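You operate a simulated robot arm through the tools that you are given. There is no shell and no other tool. Be economical: measure what you need, move in short steps, check, and stop when the job is done.

You run a simulated two-armed robot. Do the job below in one go: nothing can be reset, and whatever is moved stays where it is left.

JOB
Hold the big purple-handled jug on the top of the far bench steady with one hand and put the steel cooler from the top of the far bench in it with the other.

The check looks at the end state, three seconds after you hand in, the way a careful person would. Anything else that was tipped, shoved, dropped, spilled or broken makes it a failure.

ROBOT AND FRAMES
Two 7-joint arms with two-finger parallel grippers on one trunk, on a base that drives. Base frame: it is fixed to the floor where the robot stands at the start and does not move with it; the origin is under the middle of the robot, x ahead of it, y to its left, z up; the surface under the hand at the start is at about z = 0.85. Lengths are in m, angles in rad, forces in N, time in s.
The left shoulder is at the start at [0.06, 0.143, 0.926], the right one opposite. With the tool pointing down near the work surface each hand reaches from about 0.3 to 0.72 m from the robot's upright axis, wherever it stands, measured 20 degrees to its own side. Places, roughly: big purple-handled jug [0.75, 1.5, 1]. Payload 1.57 kg a hand.
Tool frame (each hand has its own): the origin (TCP) lies between the finger pads and is the grasp point; the fingertips stand 0.03 m ahead of it; z points along the fingers, y is the line along which they close. Largest opening 0.11 m; finger width 0.024, thickness 0.012; the body of the gripper, 0.048 by 0.112 m, starts 0.078 m behind the TCP.
Orientation is told as [roll, pitch, yaw] about the base's x, y, z axes, in that order, counted from this pose: with the fingers straight down and closing along the base's y, the tool's x points along the base's -x, its y along +y and its z along -z.

CONTROLS
- The arms move only by the tool arm_command. It takes "left_steps", "right_steps" or both (then of equal length, played together; a hand with none holds still); each is a list of rows, each a list of 3 entries, a list of its own where there are three numbers: the shift along the base's x, y, z in units of 30 mm (1.0 is 30 mm), then the turn, a rotation vector about the base's x, y, z in units of 5 degrees (1.0 is 5 degrees), then the gripper command, from -1 (shut) to 1 (fully open), values between in proportion. In form: [[[dx, dy, dz], [ax, ay, az], claw], ...]. A call has 1 to 12 rows; each row shifts and turns the commanded pose from where the row before left it. A call with a number of a shift or a turn outside -1 to 1 is refused whole. Each row takes 0.2 s and may step no farther than 0.05 m and 0.15 rad from the row before; otherwise, or with a gripper value out of range, the whole call is refused. Where a pose cannot be reached the arm comes as near as it can. A force on the tool above 40 N (or 10 N above the force at the start of the call, whichever is more), or a blocked arm, ends the call early, and 0.2 s more pass. Each finger travels about 0.045 m/s and halts on what it meets, pressing with about 43 N; the grip force reading is that of the motor and also rises with nothing between the fingers. The clock runs only during rows and for 0.2 s after the last one: add rows that do not move to give the fingers time. It gives the time, the measured TCP pose, the force on the tool (base axes), the opening and the grip force at its end, in the units of the frame above (readings bear some noise), with the torque about the TCP (base axes, N m) and any sound that the robot's microphone picked up, and new pictures: "show" is both (left out), scene, wrist or none (wrist: the cameras of the hands that moved).
- Cameras (640 x 400 px; columns grow to the right, rows downward): "scene" is now at [0.0462, 0.015, 1.5388]; the picture's right is [0.21, -0.98, 0.00], its down [-0.72, -0.16, -0.67] and it looks along [0.66, 0.14, -0.74] (base axes); focal length 267 px, centre (320, 200). "left" rides on the left gripper at [0.07, -0.016, -0.141] in its tool frame; the picture's right is [0.23, 0.97, 0.00], its down [-0.86, 0.20, -0.48] and it looks along [-0.47, 0.11, 0.88] (tool axes); focal length 222 px, centre (320, 200). "right" rides on the right gripper at [0.07, 0.016, -0.141] in its tool frame; the picture's right is [-0.23, 0.97, 0.00], its down [-0.86, -0.20, -0.48] and it looks along [-0.47, -0.11, 0.88] (tool axes); focal length 222 px, centre (320, 200).
- move_column(by): slides the trunk up (or, below 0, down) by that many m; the arms and the scene camera ride with it, the base frame stays. It gives what a move gives, with no picture.
- base_move(legs): drives the robot by 1 to 6 legs, each [ahead, left, turn to the left] in m, m and rad, along the robot's own axes; the way and the turn of a leg run together, so that a leg with both is an arc; at most 1.5 m and 3.142 rad a leg. The arms and the cameras ride along, it lands a little off, and it stops where it bumps. It gives what a move gives, and a new picture of the scene camera.
- aim_head(pan, tilt): turns the head with the scene camera to pan (to the left, within 1.501 rad either way) and tilt (down, from -0.506 to 1.204), counted from straight ahead of the robot. It gives what a move gives, and a new picture of the scene camera.
- probe_pixels(camera, pixels): for up to 12 pixels [column, row] of the newest picture of that camera ("zoom" is the newest enlarged one), the place [x, y, z] in the base frame of the surface seen there, good to about 0.002 m. It takes no simulated time.
- inspect(camera, box): a new picture of the part [left, top, right, bottom] of that camera's present view, enlarged. It takes no simulated time.
- close_job(): hands the job in; it is judged then, once.

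Work in short steps. Measure before you move; look again where a grasp or a placing could have gone wrong, and mend it. You have 80 turns and 260 pictures in all, those below and enlarged ones among them. Open the grippers and draw the arms clear of the work before you hand the job in, unless the task says otherwise; then end with one line.

The tools are called after "Call:" by a JSON object that holds its "method" and its "body". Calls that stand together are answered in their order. arm_command: Moves the arms, as the interface text tells. Its arguments: {"type":"object","properties":{"left_steps":{"type":"array","items":{"type":"array"}},"right_steps":{"type":"array","items":{"type":"array"}},"show":{"type":"string","enum":["both","scene","wrist","none"]}},"required":[]} The other tools are called the same way: move_column (by) slides the trunk up or down; base_move (legs) drives the base; aim_head (pan, tilt) turns the head that bears the scene camera; probe_pixels (camera, pixels) gives the place of the surface under pixels of a picture; inspect (camera, box) takes an enlarged picture of a part of a camera's view; close_job () hands the job in.

At the start:

```text
time: 0.0
left_position: [0.4545, 0.1822, 1.0356]
left_tcp_rot: [0.0, -0.001, 0.0]
left_force: [-0.2, 0.2, 0.2]
left_moment: [0.03, 0.02, -0.01]
left_grip_width: 0.1097
left_grasp_force: 0.0
right_position: [0.4445, -0.1245, 1.0364]
right_tcp_rot: [0.001, 0.0, 0.001]
right_force: [0.1, 0.1, 0.2]
right_moment: [0.01, 0.0, -0.01]
right_grip_width: 0.11
right_grasp_force: 0.0
trunk travel left (down, up): [-0.525, 0.065]
robot x, y, heading: [0.0019, 0.0008, -0.002]
head pan, tilt: [0.216, 0.831]
```

scene: 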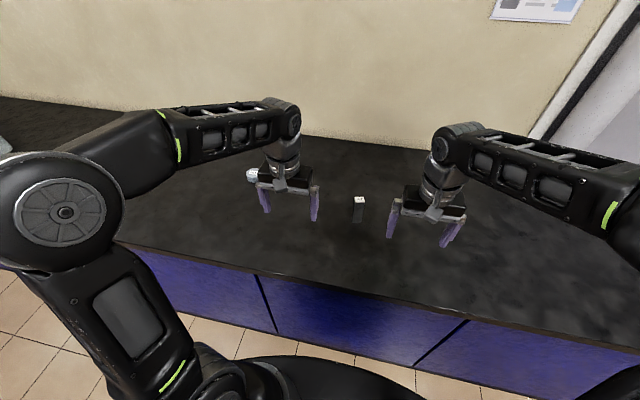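
right: 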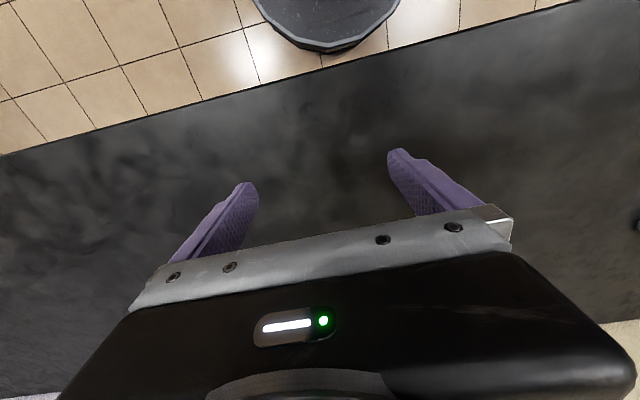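
left: 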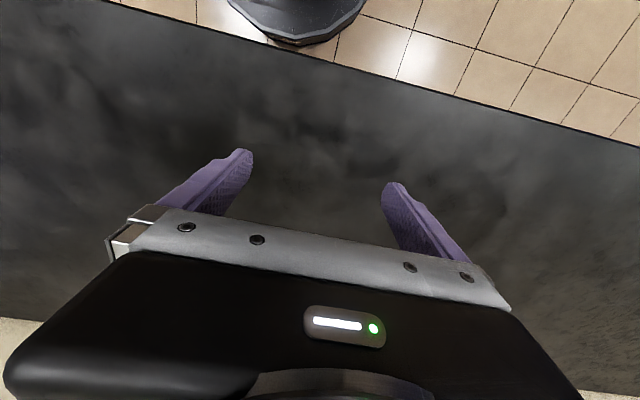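

The near bench is in front, with some small items on it; the jug should be to the left around [0.75, 1.5, 1]. I turn the head to the left to see it.

Call:
{"method": "aim_head", "body": {"pan": 1.1, "tilt": 0.5}}

```text
time: 1.2
left_position: [0.455, 0.1833, 1.0355]
left_tcp_rot: [0.0, 0.001, 0.0]
left_force: [0.3, -0.1, 0.6]
left_moment: [0.0, -0.03, 0.02]
left_grip_width: 0.11
left_grasp_force: 0.1
right_position: [0.4432, -0.1251, 1.0364]
right_tcp_rot: [0.0, -0.002, 0.0]
right_force: [0.6, 0.2, 0.4]
right_moment: [-0.01, 0.06, 0.04]
right_grip_width: 0.1102
right_grasp_force: 0.1
trunk travel left (down, up): [-0.525, 0.065]
robot x, y, heading: [-0.0001, 0.0005, -0.001]
head pan, tilt: [1.1, 0.499]
```

scene: 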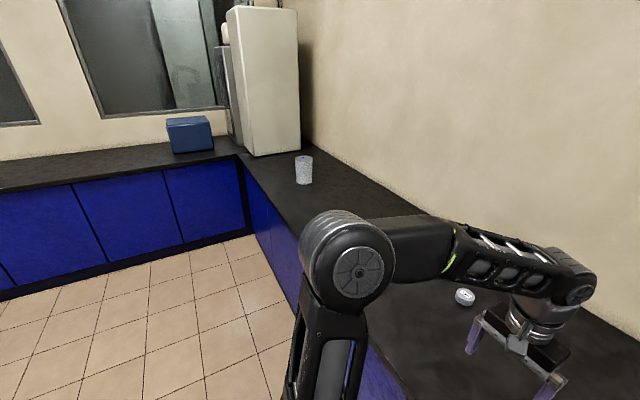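

A speckled vessel stands at (304,170), a blue box at (190,135) and a small can at (464,296). I enlarge and probe them.

Call:
{"method": "inspect", "body": {"camera": "scene", "box": [150, 90, 350, 215]}}

Call:
{"method": "probe_pixels", "body": {"camera": "scene", "pixels": [[304, 170], [304, 157], [304, 182], [190, 135], [464, 296], [340, 190], [265, 188], [100, 165]]}}

Call:
{"method": "inspect", "body": {"camera": "scene", "box": [420, 260, 540, 335]}}

```text
3.20 times, centred on (250, 152) of scene
```

zoom: 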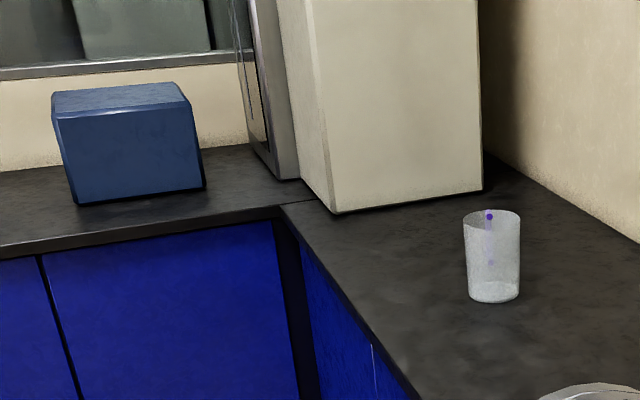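

```text
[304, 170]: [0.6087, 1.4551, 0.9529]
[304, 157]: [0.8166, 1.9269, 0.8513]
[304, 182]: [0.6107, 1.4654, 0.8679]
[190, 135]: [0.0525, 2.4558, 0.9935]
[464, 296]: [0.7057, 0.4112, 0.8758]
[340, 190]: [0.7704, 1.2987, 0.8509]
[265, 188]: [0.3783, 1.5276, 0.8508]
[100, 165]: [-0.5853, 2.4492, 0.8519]
```

```text
5.33 times, centred on (480, 298) of scene
```

zoom: 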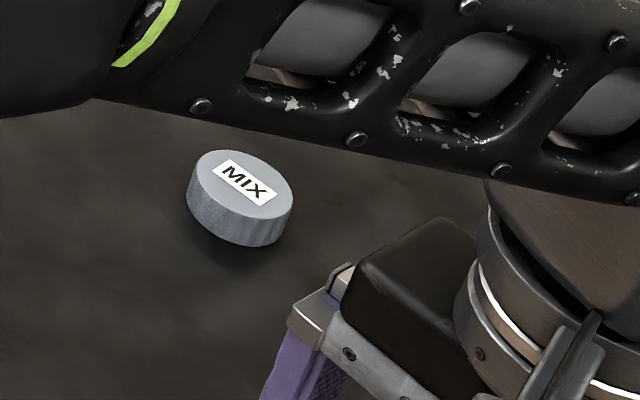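

The jug is near (0.63,1.48), height about 0.15; the cooler isn't visible yet. I back off so the arms clear the bench items, then drive left and look.

Call:
{"method": "base_move", "body": {"legs": [[-0.35, 0, 0], [0, 1.2, 0]]}}

Call:
{"method": "aim_head", "body": {"pan": 0.1, "tilt": 0.55}}

```text
time: 9.1
left_position: [0.0879, 1.3826, 1.0358]
left_tcp_rot: [0.001, 0.001, 0.011]
left_force: [-1.4, -0.2, -0.8]
left_moment: [-0.06, -0.01, -0.01]
left_grip_width: 0.1098
left_grasp_force: 0.1
right_position: [0.0802, 1.0739, 1.0359]
right_tcp_rot: [0.0, 0.0, 0.01]
right_force: [-0.1, 0.6, 0.0]
right_moment: [-0.05, 0.02, 0.02]
right_grip_width: 0.1101
right_grasp_force: 0.0
trunk travel left (down, up): [-0.525, 0.065]
robot x, y, heading: [-0.3665, 1.1942, 0.009]
head pan, tilt: [1.1, 0.499]
```

scene: 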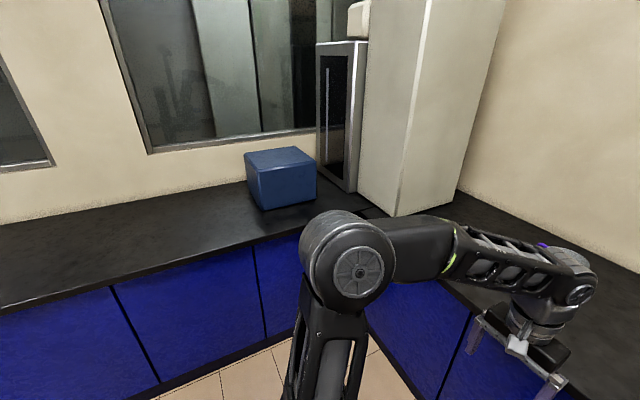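

```text
time: 10.4
left_position: [0.0887, 1.3838, 1.0353]
left_tcp_rot: [-0.001, 0.0, 0.009]
left_force: [-0.8, -0.5, 0.2]
left_moment: [-0.04, -0.02, 0.03]
left_grip_width: 0.1101
left_grasp_force: 0.1
right_position: [0.0803, 1.0751, 1.0354]
right_tcp_rot: [-0.001, -0.002, 0.01]
right_force: [-0.1, 0.5, 0.0]
right_moment: [-0.01, 0.04, 0.03]
right_grip_width: 0.11
right_grasp_force: 0.1
trunk travel left (down, up): [-0.525, 0.065]
robot x, y, heading: [-0.3656, 1.1923, 0.008]
head pan, tilt: [0.099, 0.55]
```

scene: 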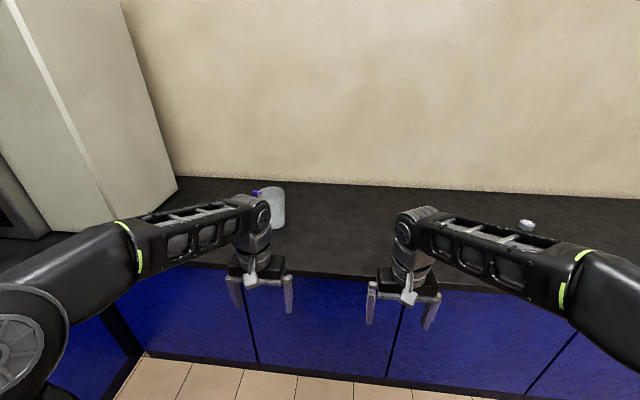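

I see the jug at (275,207) with a purple handle; the cooler isn't identified yet. I look around in other directions.

Call:
{"method": "aim_head", "body": {"pan": -0.7, "tilt": 0.4}}

Call:
{"method": "inspect", "body": {"camera": "scene", "box": [0, 100, 320, 300]}}

Call:
{"method": "aim_head", "body": {"pan": 0.3, "tilt": 0.3}}

Call:
{"method": "inspect", "body": {"camera": "scene", "box": [200, 200, 440, 350]}}

```text
time: 11.5
left_position: [0.0872, 1.3837, 1.0362]
left_tcp_rot: [-0.001, -0.001, 0.009]
left_force: [-0.2, 0.2, 0.8]
left_moment: [0.04, 0.01, 0.0]
left_grip_width: 0.1098
left_grasp_force: 0.1
right_position: [0.0802, 1.0748, 1.0354]
right_tcp_rot: [0.0, 0.0, 0.01]
right_force: [0.0, 0.5, -0.6]
right_moment: [0.02, 0.01, -0.03]
right_grip_width: 0.1099
right_grasp_force: 0.1
trunk travel left (down, up): [-0.525, 0.065]
robot x, y, heading: [-0.3639, 1.1991, 0.014]
head pan, tilt: [-0.7, 0.4]
```

scene: 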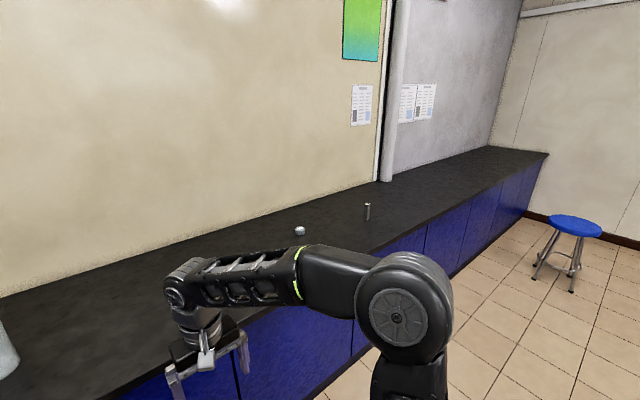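

```text
2.00 times, centred on (160, 200) of scene
```

zoom: 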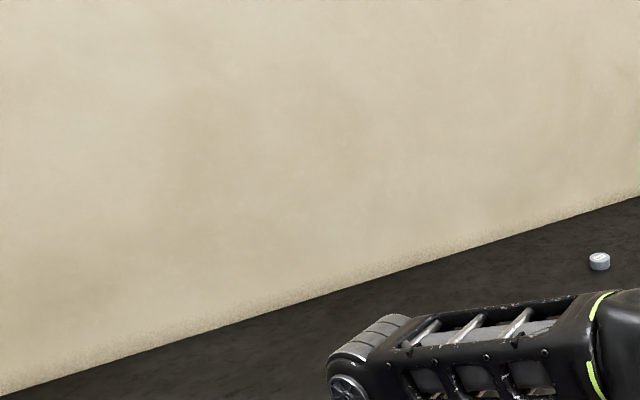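

```text
time: 12.8
left_position: [0.0878, 1.3829, 1.0361]
left_tcp_rot: [-0.001, -0.001, 0.011]
left_force: [-0.2, -0.1, 0.0]
left_moment: [-0.02, 0.0, -0.03]
left_grip_width: 0.1099
left_grasp_force: 0.0
right_position: [0.0792, 1.0745, 1.0358]
right_tcp_rot: [-0.001, -0.002, 0.012]
right_force: [0.8, -1.2, 0.7]
right_moment: [0.05, -0.03, 0.01]
right_grip_width: 0.11
right_grasp_force: 0.0
trunk travel left (down, up): [-0.525, 0.065]
robot x, y, heading: [-0.365, 1.1952, 0.016]
head pan, tilt: [0.3, 0.3]
```

scene: 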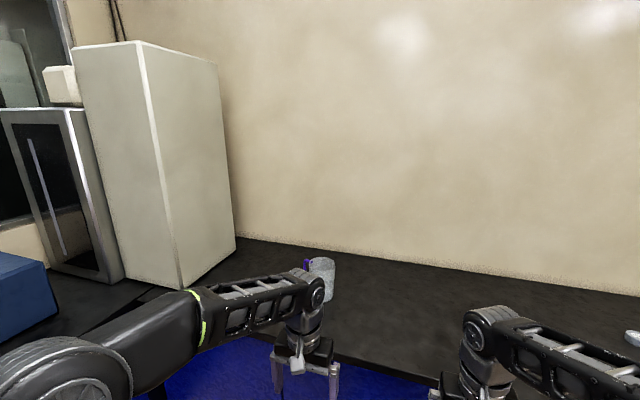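

```text
2.67 times, centred on (320, 275) of scene
```

zoom: 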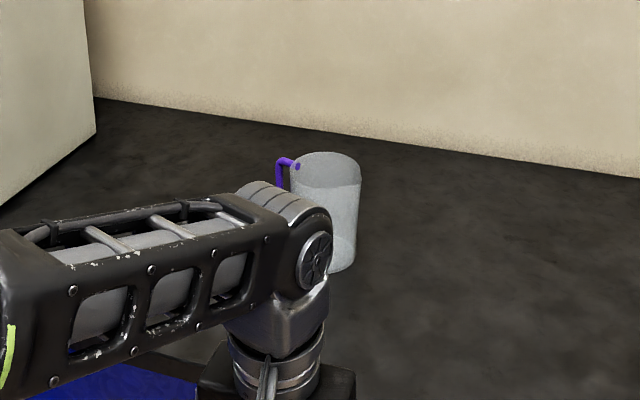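

Two candidates lie on the bench: the MIX disc and the upright steel piece near (367,211) in the previous view. I look at both enlarged.

Call:
{"method": "aim_head", "body": {"pan": -0.7, "tilt": 0.4}}

Call:
{"method": "inspect", "body": {"camera": "scene", "box": [280, 190, 392, 260]}}

Call:
{"method": "probe_pixels", "body": {"camera": "scene", "pixels": [[300, 231], [367, 211], [367, 205], [368, 217], [300, 226]]}}

Call:
{"method": "aim_head", "body": {"pan": -1.5, "tilt": 0.4}}

Call:
{"method": "aim_head", "body": {"pan": 1.5, "tilt": 0.4}}

```text
time: 14.1
left_position: [0.0866, 1.3824, 1.035]
left_tcp_rot: [0.0, 0.001, 0.01]
left_force: [0.0, -0.7, -0.1]
left_moment: [0.02, -0.03, 0.0]
left_grip_width: 0.1101
left_grasp_force: 0.1
right_position: [0.0805, 1.0754, 1.0357]
right_tcp_rot: [0.0, -0.001, 0.011]
right_force: [-0.4, 0.2, 0.0]
right_moment: [-0.02, -0.01, 0.0]
right_grip_width: 0.11
right_grasp_force: 0.1
trunk travel left (down, up): [-0.525, 0.065]
robot x, y, heading: [-0.3631, 1.1937, 0.009]
head pan, tilt: [-0.7, 0.4]
```

scene: 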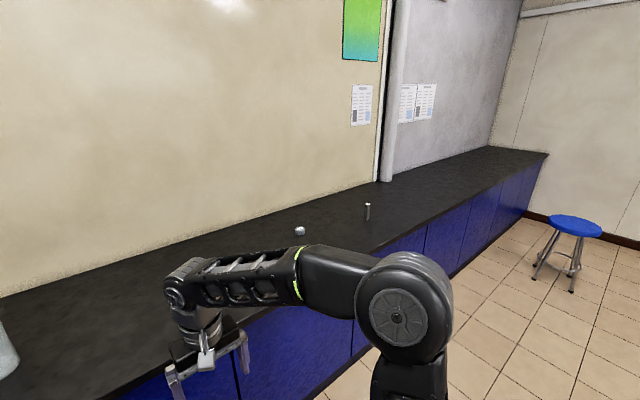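

```text
5.71 times, centred on (336, 225) of scene
```

zoom: 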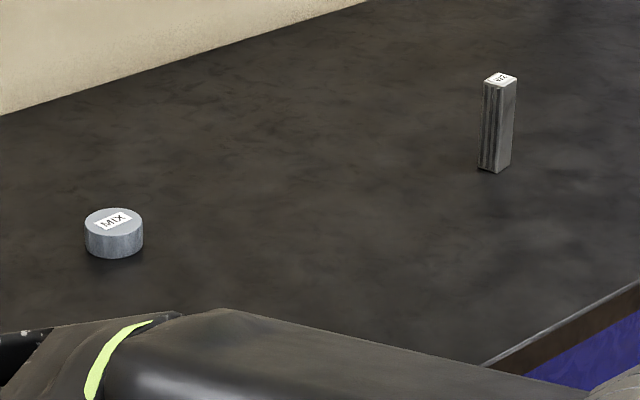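

```text
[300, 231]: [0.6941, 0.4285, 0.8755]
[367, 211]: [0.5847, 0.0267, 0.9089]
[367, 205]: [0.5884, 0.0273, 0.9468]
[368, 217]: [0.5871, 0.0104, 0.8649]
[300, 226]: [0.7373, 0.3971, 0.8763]
```

```text
time: 15.2
left_position: [0.0886, 1.3833, 1.0361]
left_tcp_rot: [0.0, 0.0, 0.012]
left_force: [-0.9, -0.2, -0.6]
left_moment: [0.03, 0.05, 0.01]
left_grip_width: 0.11
left_grasp_force: 0.1
right_position: [0.0807, 1.074, 1.0349]
right_tcp_rot: [0.001, -0.002, 0.01]
right_force: [0.5, 0.8, 0.7]
right_moment: [-0.01, 0.01, -0.01]
right_grip_width: 0.1102
right_grasp_force: 0.1
trunk travel left (down, up): [-0.525, 0.065]
robot x, y, heading: [-0.3644, 1.1936, 0.014]
head pan, tilt: [-1.499, 0.4]
```

scene: 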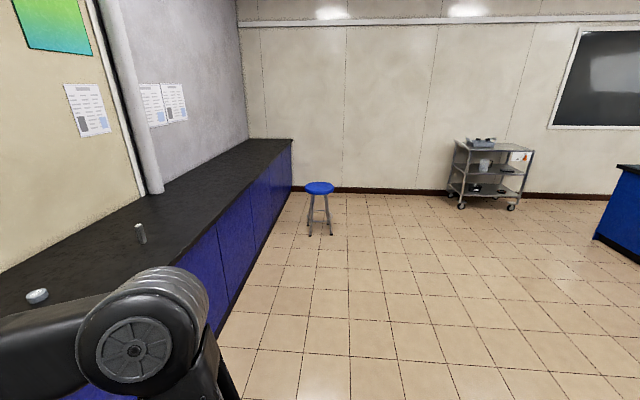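

```text
time: 17.8
left_position: [0.088, 1.3841, 1.0356]
left_tcp_rot: [0.002, -0.001, 0.01]
left_force: [-0.8, 0.0, -0.4]
left_moment: [0.0, 0.0, -0.01]
left_grip_width: 0.11
left_grasp_force: 0.0
right_position: [0.0808, 1.0744, 1.0357]
right_tcp_rot: [0.0, 0.002, 0.009]
right_force: [0.1, 0.5, -0.8]
right_moment: [0.01, -0.02, 0.0]
right_grip_width: 0.1101
right_grasp_force: 0.0
trunk travel left (down, up): [-0.525, 0.065]
robot x, y, heading: [-0.3643, 1.1973, 0.013]
head pan, tilt: [1.499, 0.4]
```

scene: 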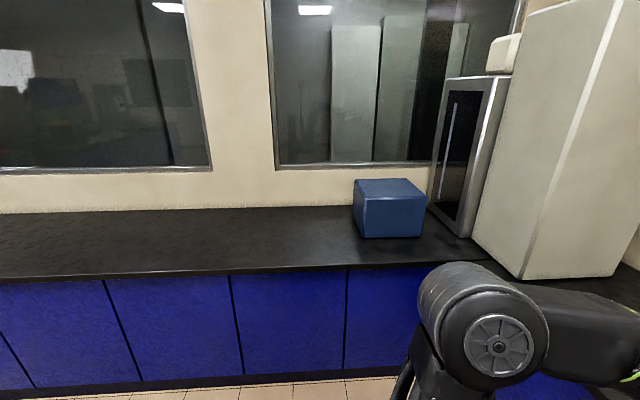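

The finned steel bar at [0.585,0.02], top z≈0.947 (label on its top) appears to be the cooler; "MIX" is a stirring puck. I drive back over to it so that the right hand can reach it.

Call:
{"method": "base_move", "body": {"legs": [[0, -0.975, -0.012], [0.36, 0, 0]]}}

Call:
{"method": "aim_head", "body": {"pan": -0.3, "tilt": 0.8}}

Call:
{"method": "inspect", "body": {"camera": "scene", "box": [240, 100, 400, 200]}}

```text
time: 24.9
left_position: [0.4552, 0.3732, 1.0363]
left_tcp_rot: [-0.001, -0.002, 0.012]
left_force: [0.4, 0.2, -0.9]
left_moment: [0.01, 0.02, 0.01]
left_grip_width: 0.1099
left_grasp_force: 0.0
right_position: [0.4491, 0.0657, 1.0359]
right_tcp_rot: [-0.001, 0.0, 0.011]
right_force: [0.2, -0.2, 1.2]
right_moment: [-0.01, 0.02, -0.01]
right_grip_width: 0.1098
right_grasp_force: 0.1
trunk travel left (down, up): [-0.525, 0.065]
robot x, y, heading: [0.0046, 0.1871, 0.014]
head pan, tilt: [1.499, 0.4]
```

scene: 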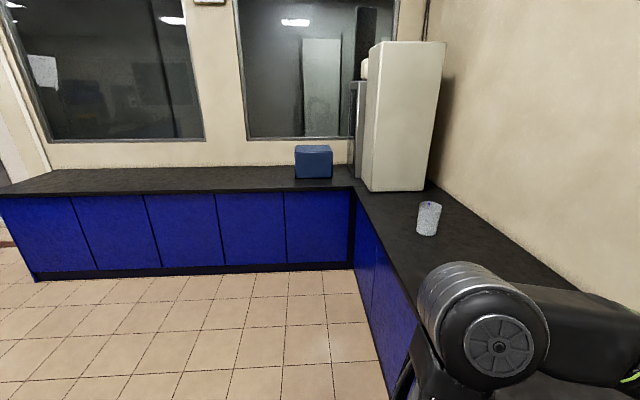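

```text
time: 26.7
left_position: [0.4555, 0.3734, 1.0364]
left_tcp_rot: [-0.001, 0.001, 0.011]
left_force: [0.0, -0.3, 0.5]
left_moment: [-0.03, 0.01, 0.02]
left_grip_width: 0.1099
left_grasp_force: 0.0
right_position: [0.4487, 0.0639, 1.0359]
right_tcp_rot: [0.001, -0.001, 0.012]
right_force: [0.3, -0.3, 0.7]
right_moment: [-0.05, 0.02, 0.03]
right_grip_width: 0.11
right_grasp_force: 0.2
trunk travel left (down, up): [-0.525, 0.065]
robot x, y, heading: [0.0023, 0.1843, 0.012]
head pan, tilt: [-0.3, 0.799]
```

scene: 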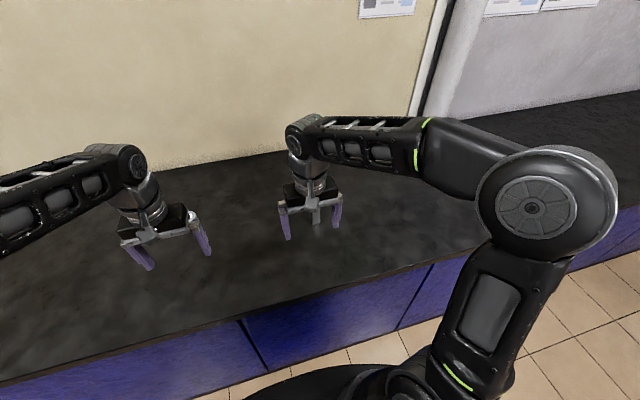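

```text
4.00 times, centred on (320, 150) of scene
```

zoom: 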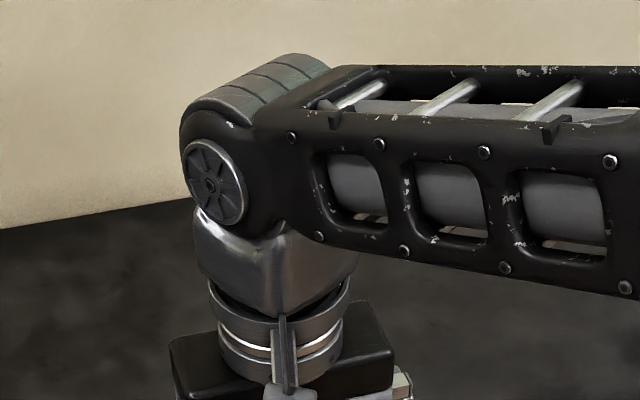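

The bar is hidden behind the right hand at about (316,215). I shift the right hand right and measure the bar from the scene camera.

Call:
{"method": "arm_command", "body": {"right_steps": [[[0, -1, 0], [0, 0, 0], 1], [[0, -1, 0], [0, 0, 0], 1], [[0, -1, 0], [0, 0, 0], 1], [[0, -1, 0], [0, 0, 0], 1], [[0, 0, 0], [0, 0, 0], 1]], "show": "scene"}}

Call:
{"method": "inspect", "body": {"camera": "scene", "box": [276, 180, 356, 230]}}

```text
time: 27.9
left_position: [0.4549, 0.3742, 1.0363]
left_tcp_rot: [-0.002, 0.0, 0.013]
left_force: [0.8, 0.4, -0.2]
left_moment: [0.0, 0.04, -0.01]
left_grip_width: 0.1105
left_grasp_force: 0.0
right_position: [0.4499, -0.0556, 1.035]
right_tcp_rot: [0.002, 0.0, 0.011]
right_force: [-0.5, 0.5, 0.4]
right_moment: [0.02, 0.0, 0.02]
right_grip_width: 0.1101
right_grasp_force: 0.1
trunk travel left (down, up): [-0.525, 0.065]
robot x, y, heading: [0.0058, 0.1871, 0.014]
head pan, tilt: [-0.3, 0.799]
```

scene: 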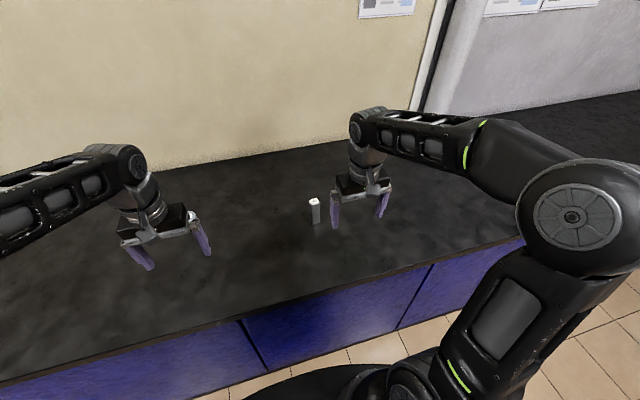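

```text
8.00 times, centred on (316, 205) of scene
```

zoom: 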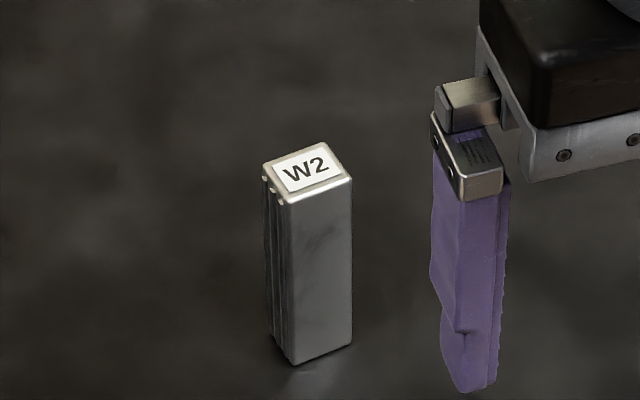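

The finned bar "W2" is clear now. I probe the corners of its top and its base.

Call:
{"method": "probe_pixels", "body": {"camera": "zoom", "pixels": [[266, 168], [322, 145], [348, 178], [290, 200], [308, 172], [320, 260], [320, 340], [275, 260], [292, 362]]}}

```text
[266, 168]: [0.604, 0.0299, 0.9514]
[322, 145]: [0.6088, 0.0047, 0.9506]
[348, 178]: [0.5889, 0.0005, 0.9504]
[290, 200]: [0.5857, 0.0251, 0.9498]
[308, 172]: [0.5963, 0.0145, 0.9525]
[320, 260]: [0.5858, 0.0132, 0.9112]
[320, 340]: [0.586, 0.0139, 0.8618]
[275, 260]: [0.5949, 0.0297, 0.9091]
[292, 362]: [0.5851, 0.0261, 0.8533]
```

The bar is centred at (0.597,0.015), top 0.951, about 20×26 mm, turned about +0.19 rad. I move the right hand above it.

Call:
{"method": "arm_command", "body": {"right_steps": [[[0.98, 0.47, 0], [0, 0, 0.41], 1], [[0.98, 0.47, 0], [0, 0, 0.41], 1], [[0.98, 0.47, 0], [0, 0, 0.41], 1], [[0.98, 0.47, 0], [0, 0, 0.41], 1], [[0.98, 0.47, 0], [0, 0, 0.41], 1], [[0, 0, 0], [0, 0, 0], 1]], "show": "both"}}

```text
time: 29.3
left_position: [0.4548, 0.3725, 1.0355]
left_tcp_rot: [0.001, 0.0, 0.013]
left_force: [0.2, 0.3, 0.1]
left_moment: [0.0, -0.03, -0.01]
left_grip_width: 0.1102
left_grasp_force: 0.0
right_position: [0.5928, 0.0185, 1.0346]
right_tcp_rot: [0.0, 0.001, 0.191]
right_force: [0.1, 0.3, 0.0]
right_moment: [0.03, -0.01, -0.03]
right_grip_width: 0.11
right_grasp_force: 0.0
trunk travel left (down, up): [-0.525, 0.065]
robot x, y, heading: [0.0037, 0.1873, 0.013]
head pan, tilt: [-0.3, 0.799]
```

scene: 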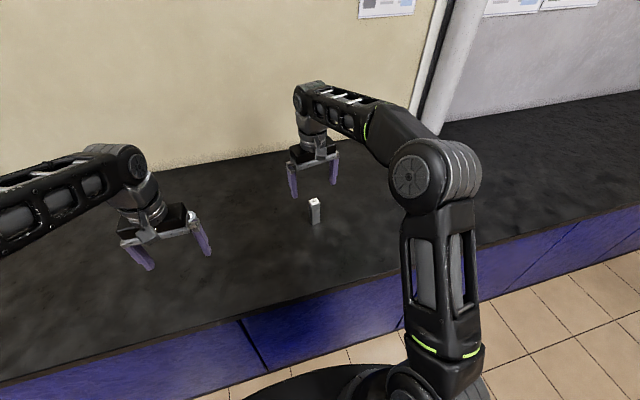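
right: 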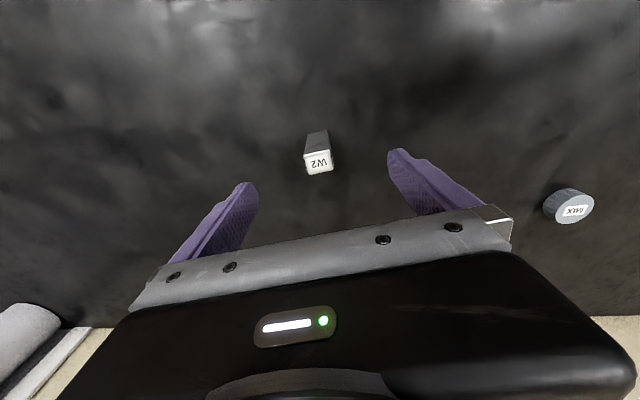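

The hand is over the bar (W2 between the fingers at (318,162)). I descend to z≈0.925 with a small correction.

Call:
{"method": "arm_command", "body": {"right_steps": [[[0.13, -0.1, -0.7], [0, 0, 0], 1], [[0, 0, -0.7], [0, 0, 0], 1], [[0, 0, -0.7], [0, 0, 0], 1], [[0, 0, -0.8], [0, 0, 0], 1], [[0, 0, -0.75], [0, 0, 0], 1], [[0, 0, 0], [0, 0, 0], 1]], "show": "both"}}

```text
time: 30.7
left_position: [0.454, 0.3733, 1.0349]
left_tcp_rot: [0.0, 0.001, 0.013]
left_force: [0.7, 0.3, -0.1]
left_moment: [-0.02, 0.02, 0.0]
left_grip_width: 0.1099
left_grasp_force: 0.1
right_position: [0.5972, 0.0137, 0.928]
right_tcp_rot: [0.0, 0.001, 0.19]
right_force: [-0.3, -0.8, -0.1]
right_moment: [-0.01, -0.01, -0.01]
right_grip_width: 0.11
right_grasp_force: 0.0
trunk travel left (down, up): [-0.525, 0.065]
robot x, y, heading: [0.0033, 0.1892, 0.014]
head pan, tilt: [-0.3, 0.799]
```

scene: 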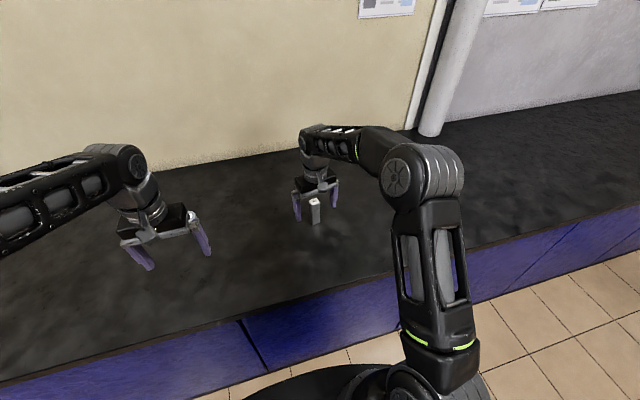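
right: 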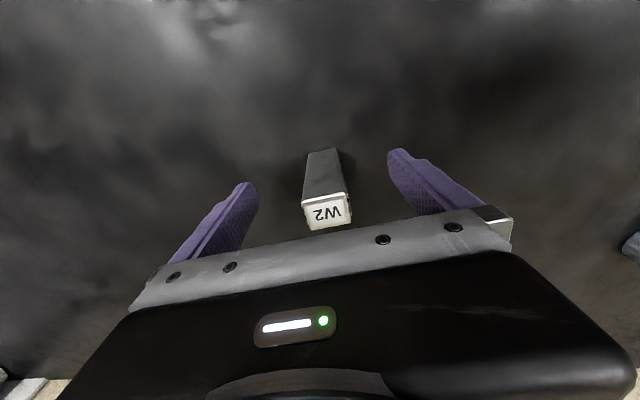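

The bar lies between the fingers. I close in stages (about 45 mm/s per finger), then read the grip.

Call:
{"method": "arm_command", "body": {"right_steps": [[[0, 0, 0], [0, 0, 0], 0.4], [[0, 0, 0], [0, 0, 0], 0], [[0, 0, 0], [0, 0, 0], -0.4], [[0, 0, 0], [0, 0, 0], -1], [[0, 0, 0], [0, 0, 0], -1], [[0, 0, 0], [0, 0, 0], -1], [[0, 0, 0], [0, 0, 0], -1], [[0, 0, 0], [0, 0, 0], -1]], "show": "both"}}

```text
time: 32.5
left_position: [0.4545, 0.3733, 1.0341]
left_tcp_rot: [0.0, 0.0, 0.013]
left_force: [-0.3, -0.2, -1.0]
left_moment: [0.02, -0.01, 0.0]
left_grip_width: 0.11
left_grasp_force: 0.0
right_position: [0.5968, 0.0123, 0.9279]
right_tcp_rot: [-0.001, -0.003, 0.19]
right_force: [0.4, 1.2, 1.4]
right_moment: [0.03, -0.02, 0.03]
right_grip_width: 0.0277
right_grasp_force: 38.1
trunk travel left (down, up): [-0.525, 0.065]
robot x, y, heading: [0.0042, 0.1832, 0.007]
head pan, tilt: [-0.3, 0.799]
```

scene: 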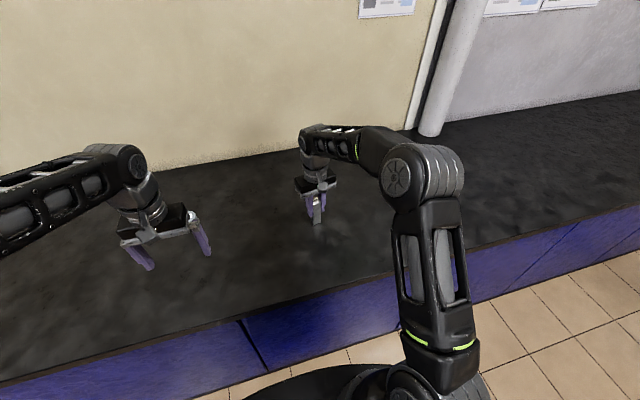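
right: 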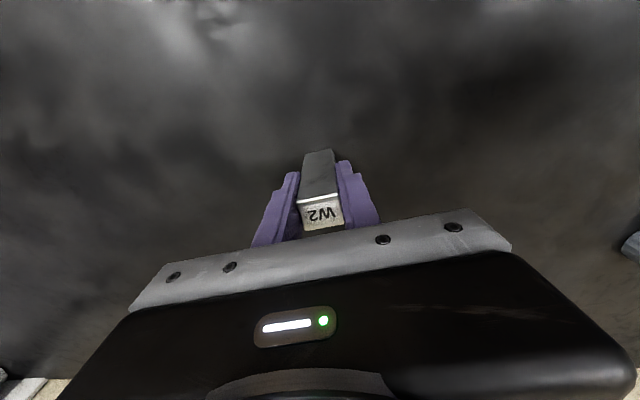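

Gripped at 27.7 mm. I lift straight up and draw back.

Call:
{"method": "arm_command", "body": {"right_steps": [[[0, 0, 0.5], [0, 0, 0], -1], [[0, 0, 1], [0, 0, 0], -1], [[0, 0, 1], [0, 0, 0], -1], [[0, 0, 1], [0, 0, 0], -1], [[0, 0, 1], [0, 0, 0], -1], [[0, 0, 1], [0, 0, 0], -1], [[0, 0, 1], [0, 0, 0], -1], [[-0.8, -0.5, 0.8], [0, 0, -0.4], -1], [[-1, -0.5, 0], [0, 0, -0.4], -1], [[-1, -0.5, 0], [0, 0, -0.4], -1], [[-1, -0.5, 0], [0, 0, -0.4], -1], [[-1, -0.5, 0], [0, 0, -0.4], -1]], "show": "both"}}

```text
time: 35.1
left_position: [0.4544, 0.374, 1.0358]
left_tcp_rot: [0.0, -0.001, 0.012]
left_force: [-0.7, 0.9, -0.2]
left_moment: [0.02, -0.02, 0.03]
left_grip_width: 0.1102
left_grasp_force: 0.0
right_position: [0.4541, -0.0593, 1.0743]
right_tcp_rot: [-0.001, -0.001, 0.015]
right_force: [-0.4, -1.1, -2.1]
right_moment: [0.03, 0.03, 0.02]
right_grip_width: 0.0278
right_grasp_force: 37.5
right hand out of reach, approached as far as the arm can: row 5, 6, 7
trunk travel left (down, up): [-0.525, 0.065]
robot x, y, heading: [0.0024, 0.1858, 0.013]
head pan, tilt: [-0.3, 0.799]
```

scene: 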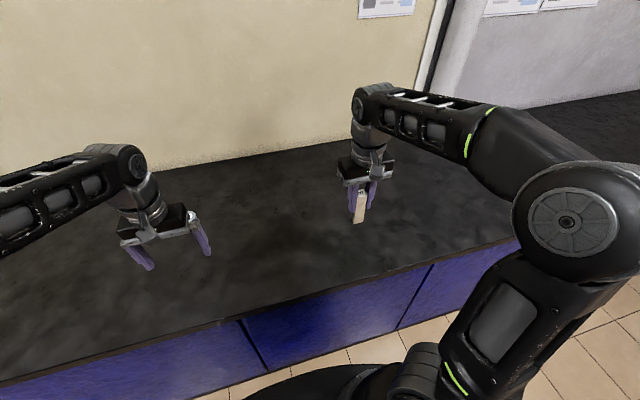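
right: 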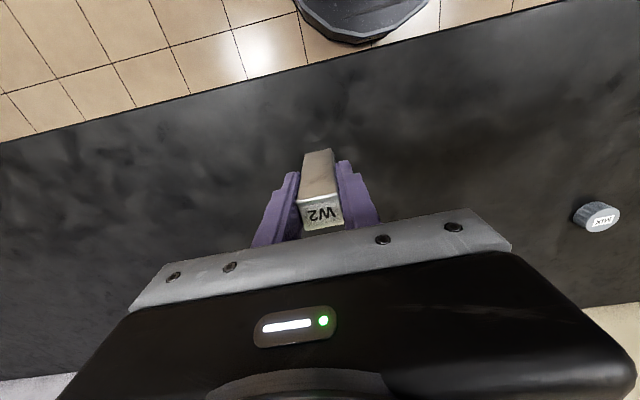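

The bar is firmly held. I raise the trunk, back off, drive left in front of the jug, still set back, and look at it.

Call:
{"method": "move_column", "body": {"by": 0.06}}

Call:
{"method": "base_move", "body": {"legs": [[-0.32, 0, 0], [0, 1.25, -0.01]]}}

Call:
{"method": "aim_head", "body": {"pan": 0.05, "tilt": 0.55}}

```text
time: 36.1
left_position: [0.4556, 0.3729, 1.0957]
left_tcp_rot: [0.0, 0.0, 0.013]
left_force: [-0.6, -0.2, 0.3]
left_moment: [0.04, 0.0, 0.01]
left_grip_width: 0.1099
left_grasp_force: 0.0
right_position: [0.4558, -0.0596, 1.1348]
right_tcp_rot: [0.0, 0.0, 0.018]
right_force: [-0.2, -0.7, -1.7]
right_moment: [0.0, -0.02, 0.02]
right_grip_width: 0.0278
right_grasp_force: 38.2
trunk travel left (down, up): [-0.585, 0.005]
robot x, y, heading: [0.002, 0.1856, 0.014]
head pan, tilt: [-0.3, 0.799]
```

```text
time: 44.1
left_position: [0.1261, 1.6074, 1.0962]
left_tcp_rot: [0.0, 0.001, 0.011]
left_force: [-0.4, 0.4, -1.0]
left_moment: [-0.01, 0.0, 0.0]
left_grip_width: 0.1098
left_grasp_force: 0.0
right_position: [0.1265, 1.1757, 1.135]
right_tcp_rot: [0.0, 0.001, 0.017]
right_force: [-0.2, 0.1, -1.8]
right_moment: [-0.05, 0.03, 0.04]
right_grip_width: 0.0277
right_grasp_force: 38.7
trunk travel left (down, up): [-0.585, 0.005]
robot x, y, heading: [-0.3258, 1.42, 0.003]
head pan, tilt: [-0.3, 0.799]
```

scene: 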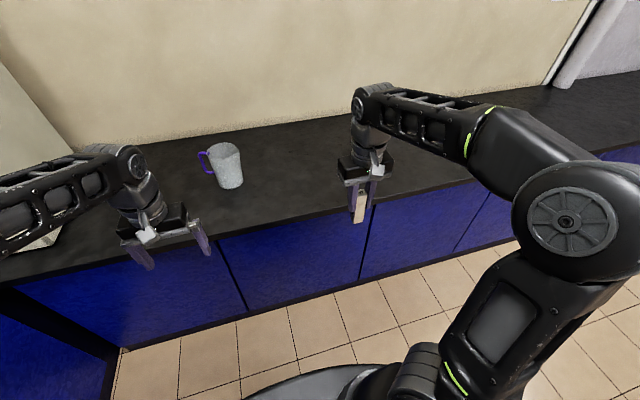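

```text
time: 44.9
left_position: [0.1254, 1.6087, 1.0958]
left_tcp_rot: [0.0, 0.0, 0.012]
left_force: [0.4, 0.6, 0.0]
left_moment: [-0.02, 0.01, -0.01]
left_grip_width: 0.1101
left_grasp_force: 0.0
right_position: [0.1254, 1.1761, 1.1354]
right_tcp_rot: [0.0, 0.0, 0.014]
right_force: [0.2, 0.0, -1.1]
right_moment: [0.03, -0.01, -0.03]
right_grip_width: 0.0279
right_grasp_force: 38.2
trunk travel left (down, up): [-0.585, 0.005]
robot x, y, heading: [-0.3294, 1.4224, 0.009]
head pan, tilt: [0.051, 0.55]
```

scene: 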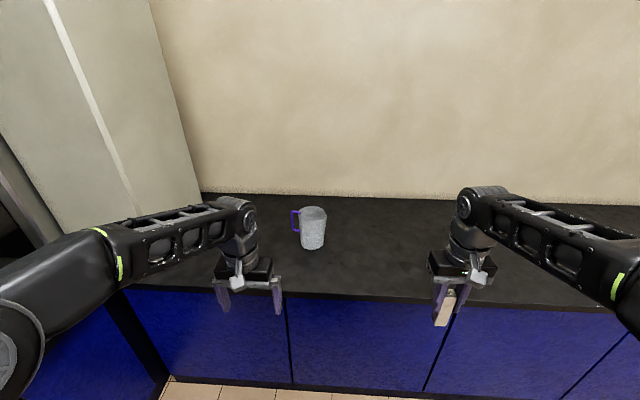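

The jug is at (312,228), handle to the left at (295,220). I enlarge it and measure.

Call:
{"method": "inspect", "body": {"camera": "scene", "box": [264, 198, 344, 258]}}

```text
6.67 times, centred on (304, 228) of scene
```

zoom: 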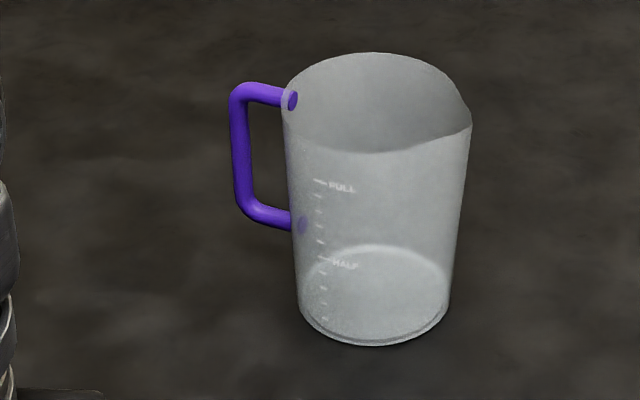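

Call:
{"method": "probe_pixels", "body": {"camera": "zoom", "pixels": [[237, 92], [260, 92], [240, 150], [240, 205], [265, 213], [291, 98], [380, 153], [378, 54], [470, 125], [376, 345], [376, 250], [350, 300]]}}

```text
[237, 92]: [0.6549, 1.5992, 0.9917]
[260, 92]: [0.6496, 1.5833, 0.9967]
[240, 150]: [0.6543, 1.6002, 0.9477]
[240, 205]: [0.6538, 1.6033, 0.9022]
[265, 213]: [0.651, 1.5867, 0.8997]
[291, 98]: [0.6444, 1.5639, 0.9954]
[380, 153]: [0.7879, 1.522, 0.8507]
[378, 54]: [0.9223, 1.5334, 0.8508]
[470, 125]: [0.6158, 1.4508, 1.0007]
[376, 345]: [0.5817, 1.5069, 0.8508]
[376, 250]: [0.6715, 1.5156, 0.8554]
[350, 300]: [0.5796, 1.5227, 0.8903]
```

The jug: rim z≈1.0, axis ≈(0.63,1.513), empty-looking; handle's upright bar at (0.655,1.602), z 0.90–0.995. I probe a few more rim points and, tilting the head, the bench edge and base front to know how close I can drive.

Call:
{"method": "probe_pixels", "body": {"camera": "zoom", "pixels": [[380, 160], [340, 153], [430, 148], [378, 62], [340, 68], [420, 66], [300, 120], [450, 90]]}}

Call:
{"method": "aim_head", "body": {"pan": 0.1, "tilt": 1.1}}

```text
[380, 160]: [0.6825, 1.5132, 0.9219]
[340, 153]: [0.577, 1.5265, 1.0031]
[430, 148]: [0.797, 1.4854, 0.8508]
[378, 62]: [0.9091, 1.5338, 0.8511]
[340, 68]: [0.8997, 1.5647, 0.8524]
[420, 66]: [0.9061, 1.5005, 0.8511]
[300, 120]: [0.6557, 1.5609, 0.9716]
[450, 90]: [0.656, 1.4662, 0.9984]
```

```text
time: 45.9
left_position: [0.1262, 1.6082, 1.0961]
left_tcp_rot: [0.0, -0.001, 0.012]
left_force: [-0.6, 0.0, 0.3]
left_moment: [0.02, 0.0, -0.01]
left_grip_width: 0.1103
left_grasp_force: 0.1
right_position: [0.1262, 1.1747, 1.1349]
right_tcp_rot: [0.0, -0.002, 0.015]
right_force: [0.3, 0.8, -0.7]
right_moment: [0.02, 0.0, -0.03]
right_grip_width: 0.0277
right_grasp_force: 37.6
trunk travel left (down, up): [-0.585, 0.005]
robot x, y, heading: [-0.326, 1.4249, 0.007]
head pan, tilt: [0.099, 1.1]
```

scene: 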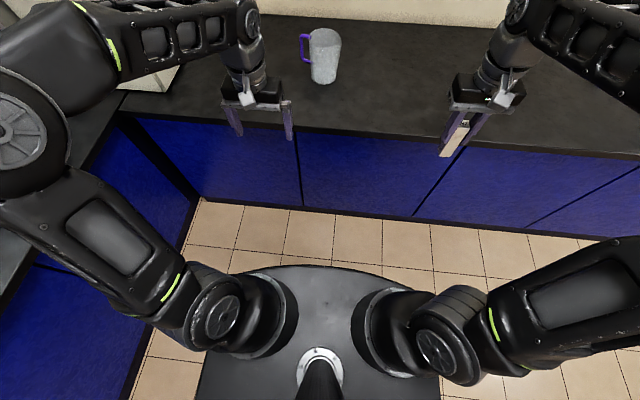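

Call:
{"method": "probe_pixels", "body": {"camera": "scene", "pixels": [[315, 268], [315, 275], [330, 127], [330, 135], [350, 212], [345, 180], [560, 230], [325, 30], [322, 75]]}}

Call:
{"method": "inspect", "body": {"camera": "scene", "box": [290, 20, 354, 92]}}

```text
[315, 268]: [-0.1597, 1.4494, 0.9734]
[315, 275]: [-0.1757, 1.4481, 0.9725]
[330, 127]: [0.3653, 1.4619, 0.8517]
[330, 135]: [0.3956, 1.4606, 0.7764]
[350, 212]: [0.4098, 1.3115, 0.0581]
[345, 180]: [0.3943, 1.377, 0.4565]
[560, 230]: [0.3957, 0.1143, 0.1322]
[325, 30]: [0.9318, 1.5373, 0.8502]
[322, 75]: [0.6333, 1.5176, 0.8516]
```

```text
5.56 times, centred on (322, 56) of scene
```

zoom: 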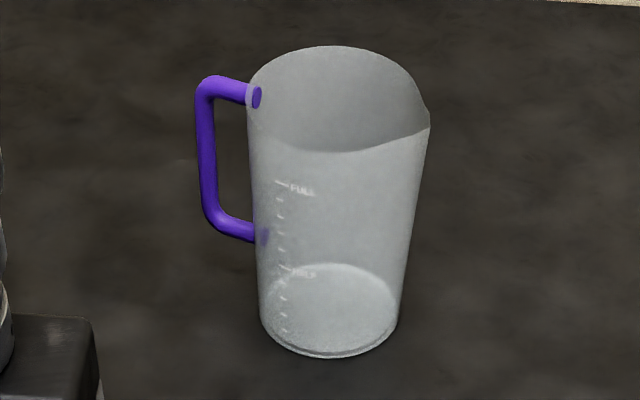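

Bench edge is x=0.365. Before driving in I check where the tall cabinet at (150,80) stands relative to the left elbow.

Call:
{"method": "probe_pixels", "body": {"camera": "scene", "pixels": [[160, 85], [125, 85], [175, 72], [15, 125], [60, 50], [150, 45]]}}

Call:
{"method": "aim_head", "body": {"pan": 0.7, "tilt": 0.5}}

```text
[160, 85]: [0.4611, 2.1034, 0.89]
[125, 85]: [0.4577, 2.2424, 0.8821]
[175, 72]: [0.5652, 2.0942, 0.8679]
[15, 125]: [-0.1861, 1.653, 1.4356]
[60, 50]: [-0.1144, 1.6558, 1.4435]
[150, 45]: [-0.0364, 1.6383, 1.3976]
```

```text
time: 46.9
left_position: [0.1251, 1.6088, 1.0957]
left_tcp_rot: [0.0, 0.001, 0.01]
left_force: [0.4, -0.4, 0.0]
left_moment: [-0.02, 0.0, -0.02]
left_grip_width: 0.1101
left_grasp_force: 0.1
right_position: [0.1264, 1.1754, 1.134]
right_tcp_rot: [-0.001, 0.002, 0.016]
right_force: [-0.1, 0.0, -0.6]
right_moment: [0.01, 0.0, 0.0]
right_grip_width: 0.0278
right_grasp_force: 37.9
trunk travel left (down, up): [-0.585, 0.005]
robot x, y, heading: [-0.3252, 1.4239, 0.01]
head pan, tilt: [0.7, 0.499]
```

scene: 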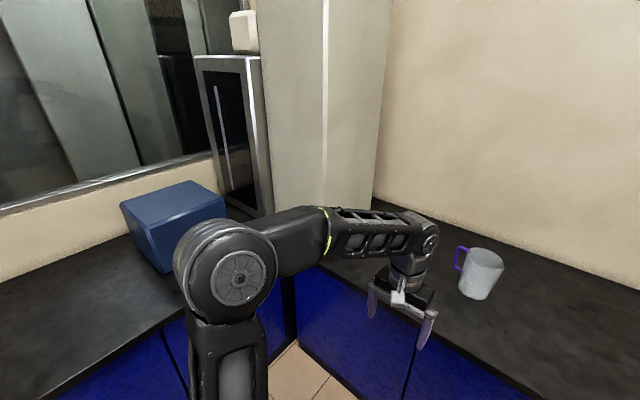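

The cabinet starts at y≥2.1, clear; the elbow is at y-offset only +0.25. I drive left 0.1 and ahead 0.41.

Call:
{"method": "base_move", "body": {"legs": [[0, 0.1, -0.008], [0.41, 0, 0]]}}

Call:
{"method": "aim_head", "body": {"pan": 0.1, "tilt": 0.85}}

```text
time: 50.2
left_position: [0.5376, 1.7067, 1.096]
left_tcp_rot: [0.0, 0.001, 0.009]
left_force: [-0.4, 0.5, -0.4]
left_moment: [-0.01, 0.07, -0.01]
left_grip_width: 0.1098
left_grasp_force: 0.1
right_position: [0.5365, 1.2737, 1.1337]
right_tcp_rot: [0.0, 0.001, 0.01]
right_force: [0.1, 0.6, -2.5]
right_moment: [-0.04, 0.02, 0.0]
right_grip_width: 0.0273
right_grasp_force: 38.1
trunk travel left (down, up): [-0.585, 0.005]
robot x, y, heading: [0.0828, 1.521, 0.009]
head pan, tilt: [0.7, 0.499]
```

scene: 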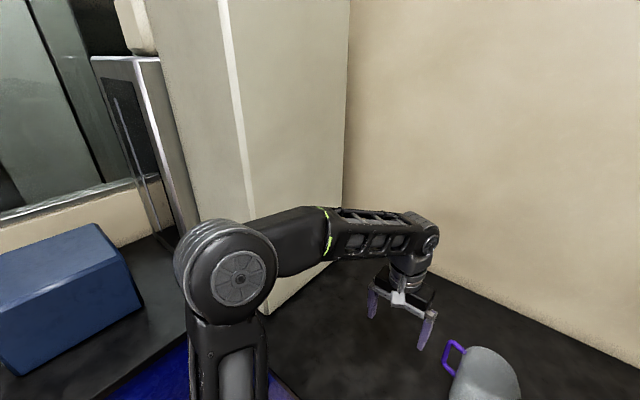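

```text
time: 51.2
left_position: [0.5383, 1.706, 1.0958]
left_tcp_rot: [0.001, 0.001, 0.008]
left_force: [-0.7, 0.5, 0.0]
left_moment: [0.0, 0.01, 0.0]
left_grip_width: 0.1101
left_grasp_force: 0.1
right_position: [0.5348, 1.273, 1.134]
right_tcp_rot: [0.001, 0.0, 0.009]
right_force: [0.8, 0.1, -0.6]
right_moment: [0.0, 0.0, 0.03]
right_grip_width: 0.0276
right_grasp_force: 37.9
trunk travel left (down, up): [-0.585, 0.005]
robot x, y, heading: [0.0866, 1.523, 0.006]
head pan, tilt: [0.099, 0.85]
```

scene: 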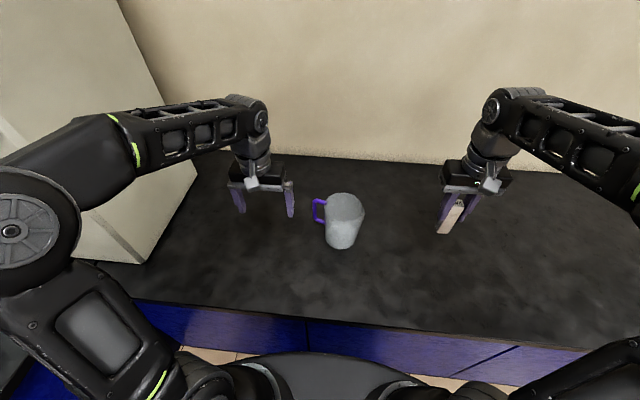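

Good position. I enlarge the jug to get exact handle and rim places from this stand.

Call:
{"method": "inspect", "body": {"camera": "scene", "box": [300, 180, 380, 255]}}

```text
5.33 times, centred on (340, 218) of scene
```

zoom: 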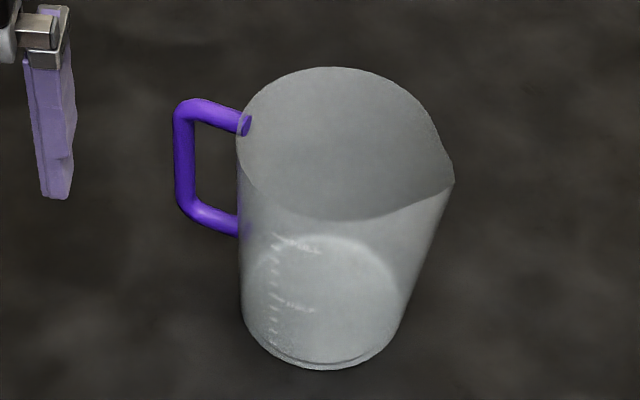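

Call:
{"method": "probe_pixels", "body": {"camera": "zoom", "pixels": [[190, 105], [215, 112], [240, 122], [184, 130], [184, 165], [184, 195], [310, 72], [380, 90], [320, 216], [250, 180], [450, 175], [330, 265]]}}

```text
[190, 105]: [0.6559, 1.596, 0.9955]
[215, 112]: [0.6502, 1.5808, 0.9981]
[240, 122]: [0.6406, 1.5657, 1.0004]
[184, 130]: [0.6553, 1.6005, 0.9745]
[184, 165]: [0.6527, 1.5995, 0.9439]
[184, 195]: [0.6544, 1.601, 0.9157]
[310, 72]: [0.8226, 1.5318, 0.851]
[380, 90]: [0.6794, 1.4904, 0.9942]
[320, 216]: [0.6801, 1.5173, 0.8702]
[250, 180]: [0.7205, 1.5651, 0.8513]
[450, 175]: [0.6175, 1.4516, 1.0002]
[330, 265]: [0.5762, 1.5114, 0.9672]
```

Handle: upright bar at about (0.658,1.602), top arm z≈0.993 leaning 23° from y. I'll grip it with the left hand from outside-above: first yaw +67° at a safe standoff.

Call:
{"method": "arm_command", "body": {"left_steps": [[[0, 0.5, 0], [0, 0, 1], 1], [[0, 0.5, 0], [0, 0, 1], 1], [[0, 0, 0], [0, 0, 1], 1], [[0, 0, 0], [0, 0, 1], 1], [[0, 0, 0], [0, 0, 1], 1], [[0, 0, 0], [0, 0, 1], 1], [[0, 0, 0], [0, 0, 1], 1], [[0, 0, 0], [0, 0, 1], 1], [[0, 0, 0], [0, 0, 1], 1], [[0, 0, 0], [0, 0, 1], 1], [[0, 0, 0], [0, 0, 1], 1], [[0, 0, 0], [0, 0, 1], 1]], "show": "scene"}}

```text
time: 53.8
left_position: [0.5373, 1.7369, 1.097]
left_tcp_rot: [0.0, 0.0, 1.055]
left_force: [-0.6, 0.6, -0.2]
left_moment: [0.05, 0.0, -0.05]
left_grip_width: 0.1103
left_grasp_force: 0.0
right_position: [0.5363, 1.2745, 1.1349]
right_tcp_rot: [0.001, 0.001, 0.012]
right_force: [-0.4, -0.4, -1.1]
right_moment: [0.02, 0.01, 0.0]
right_grip_width: 0.028
right_grasp_force: 37.8
trunk travel left (down, up): [-0.585, 0.005]
robot x, y, heading: [0.0833, 1.5216, 0.011]
head pan, tilt: [0.099, 0.85]
```

scene: 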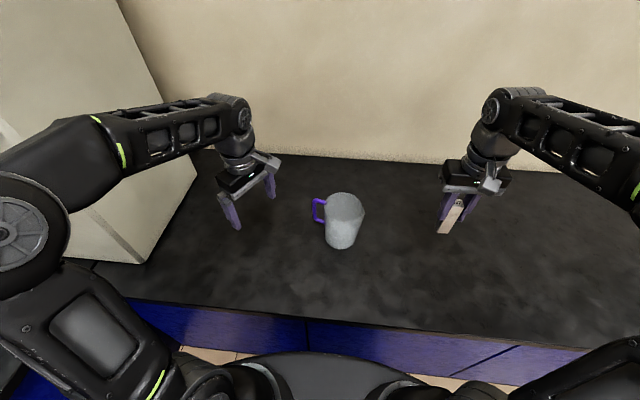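

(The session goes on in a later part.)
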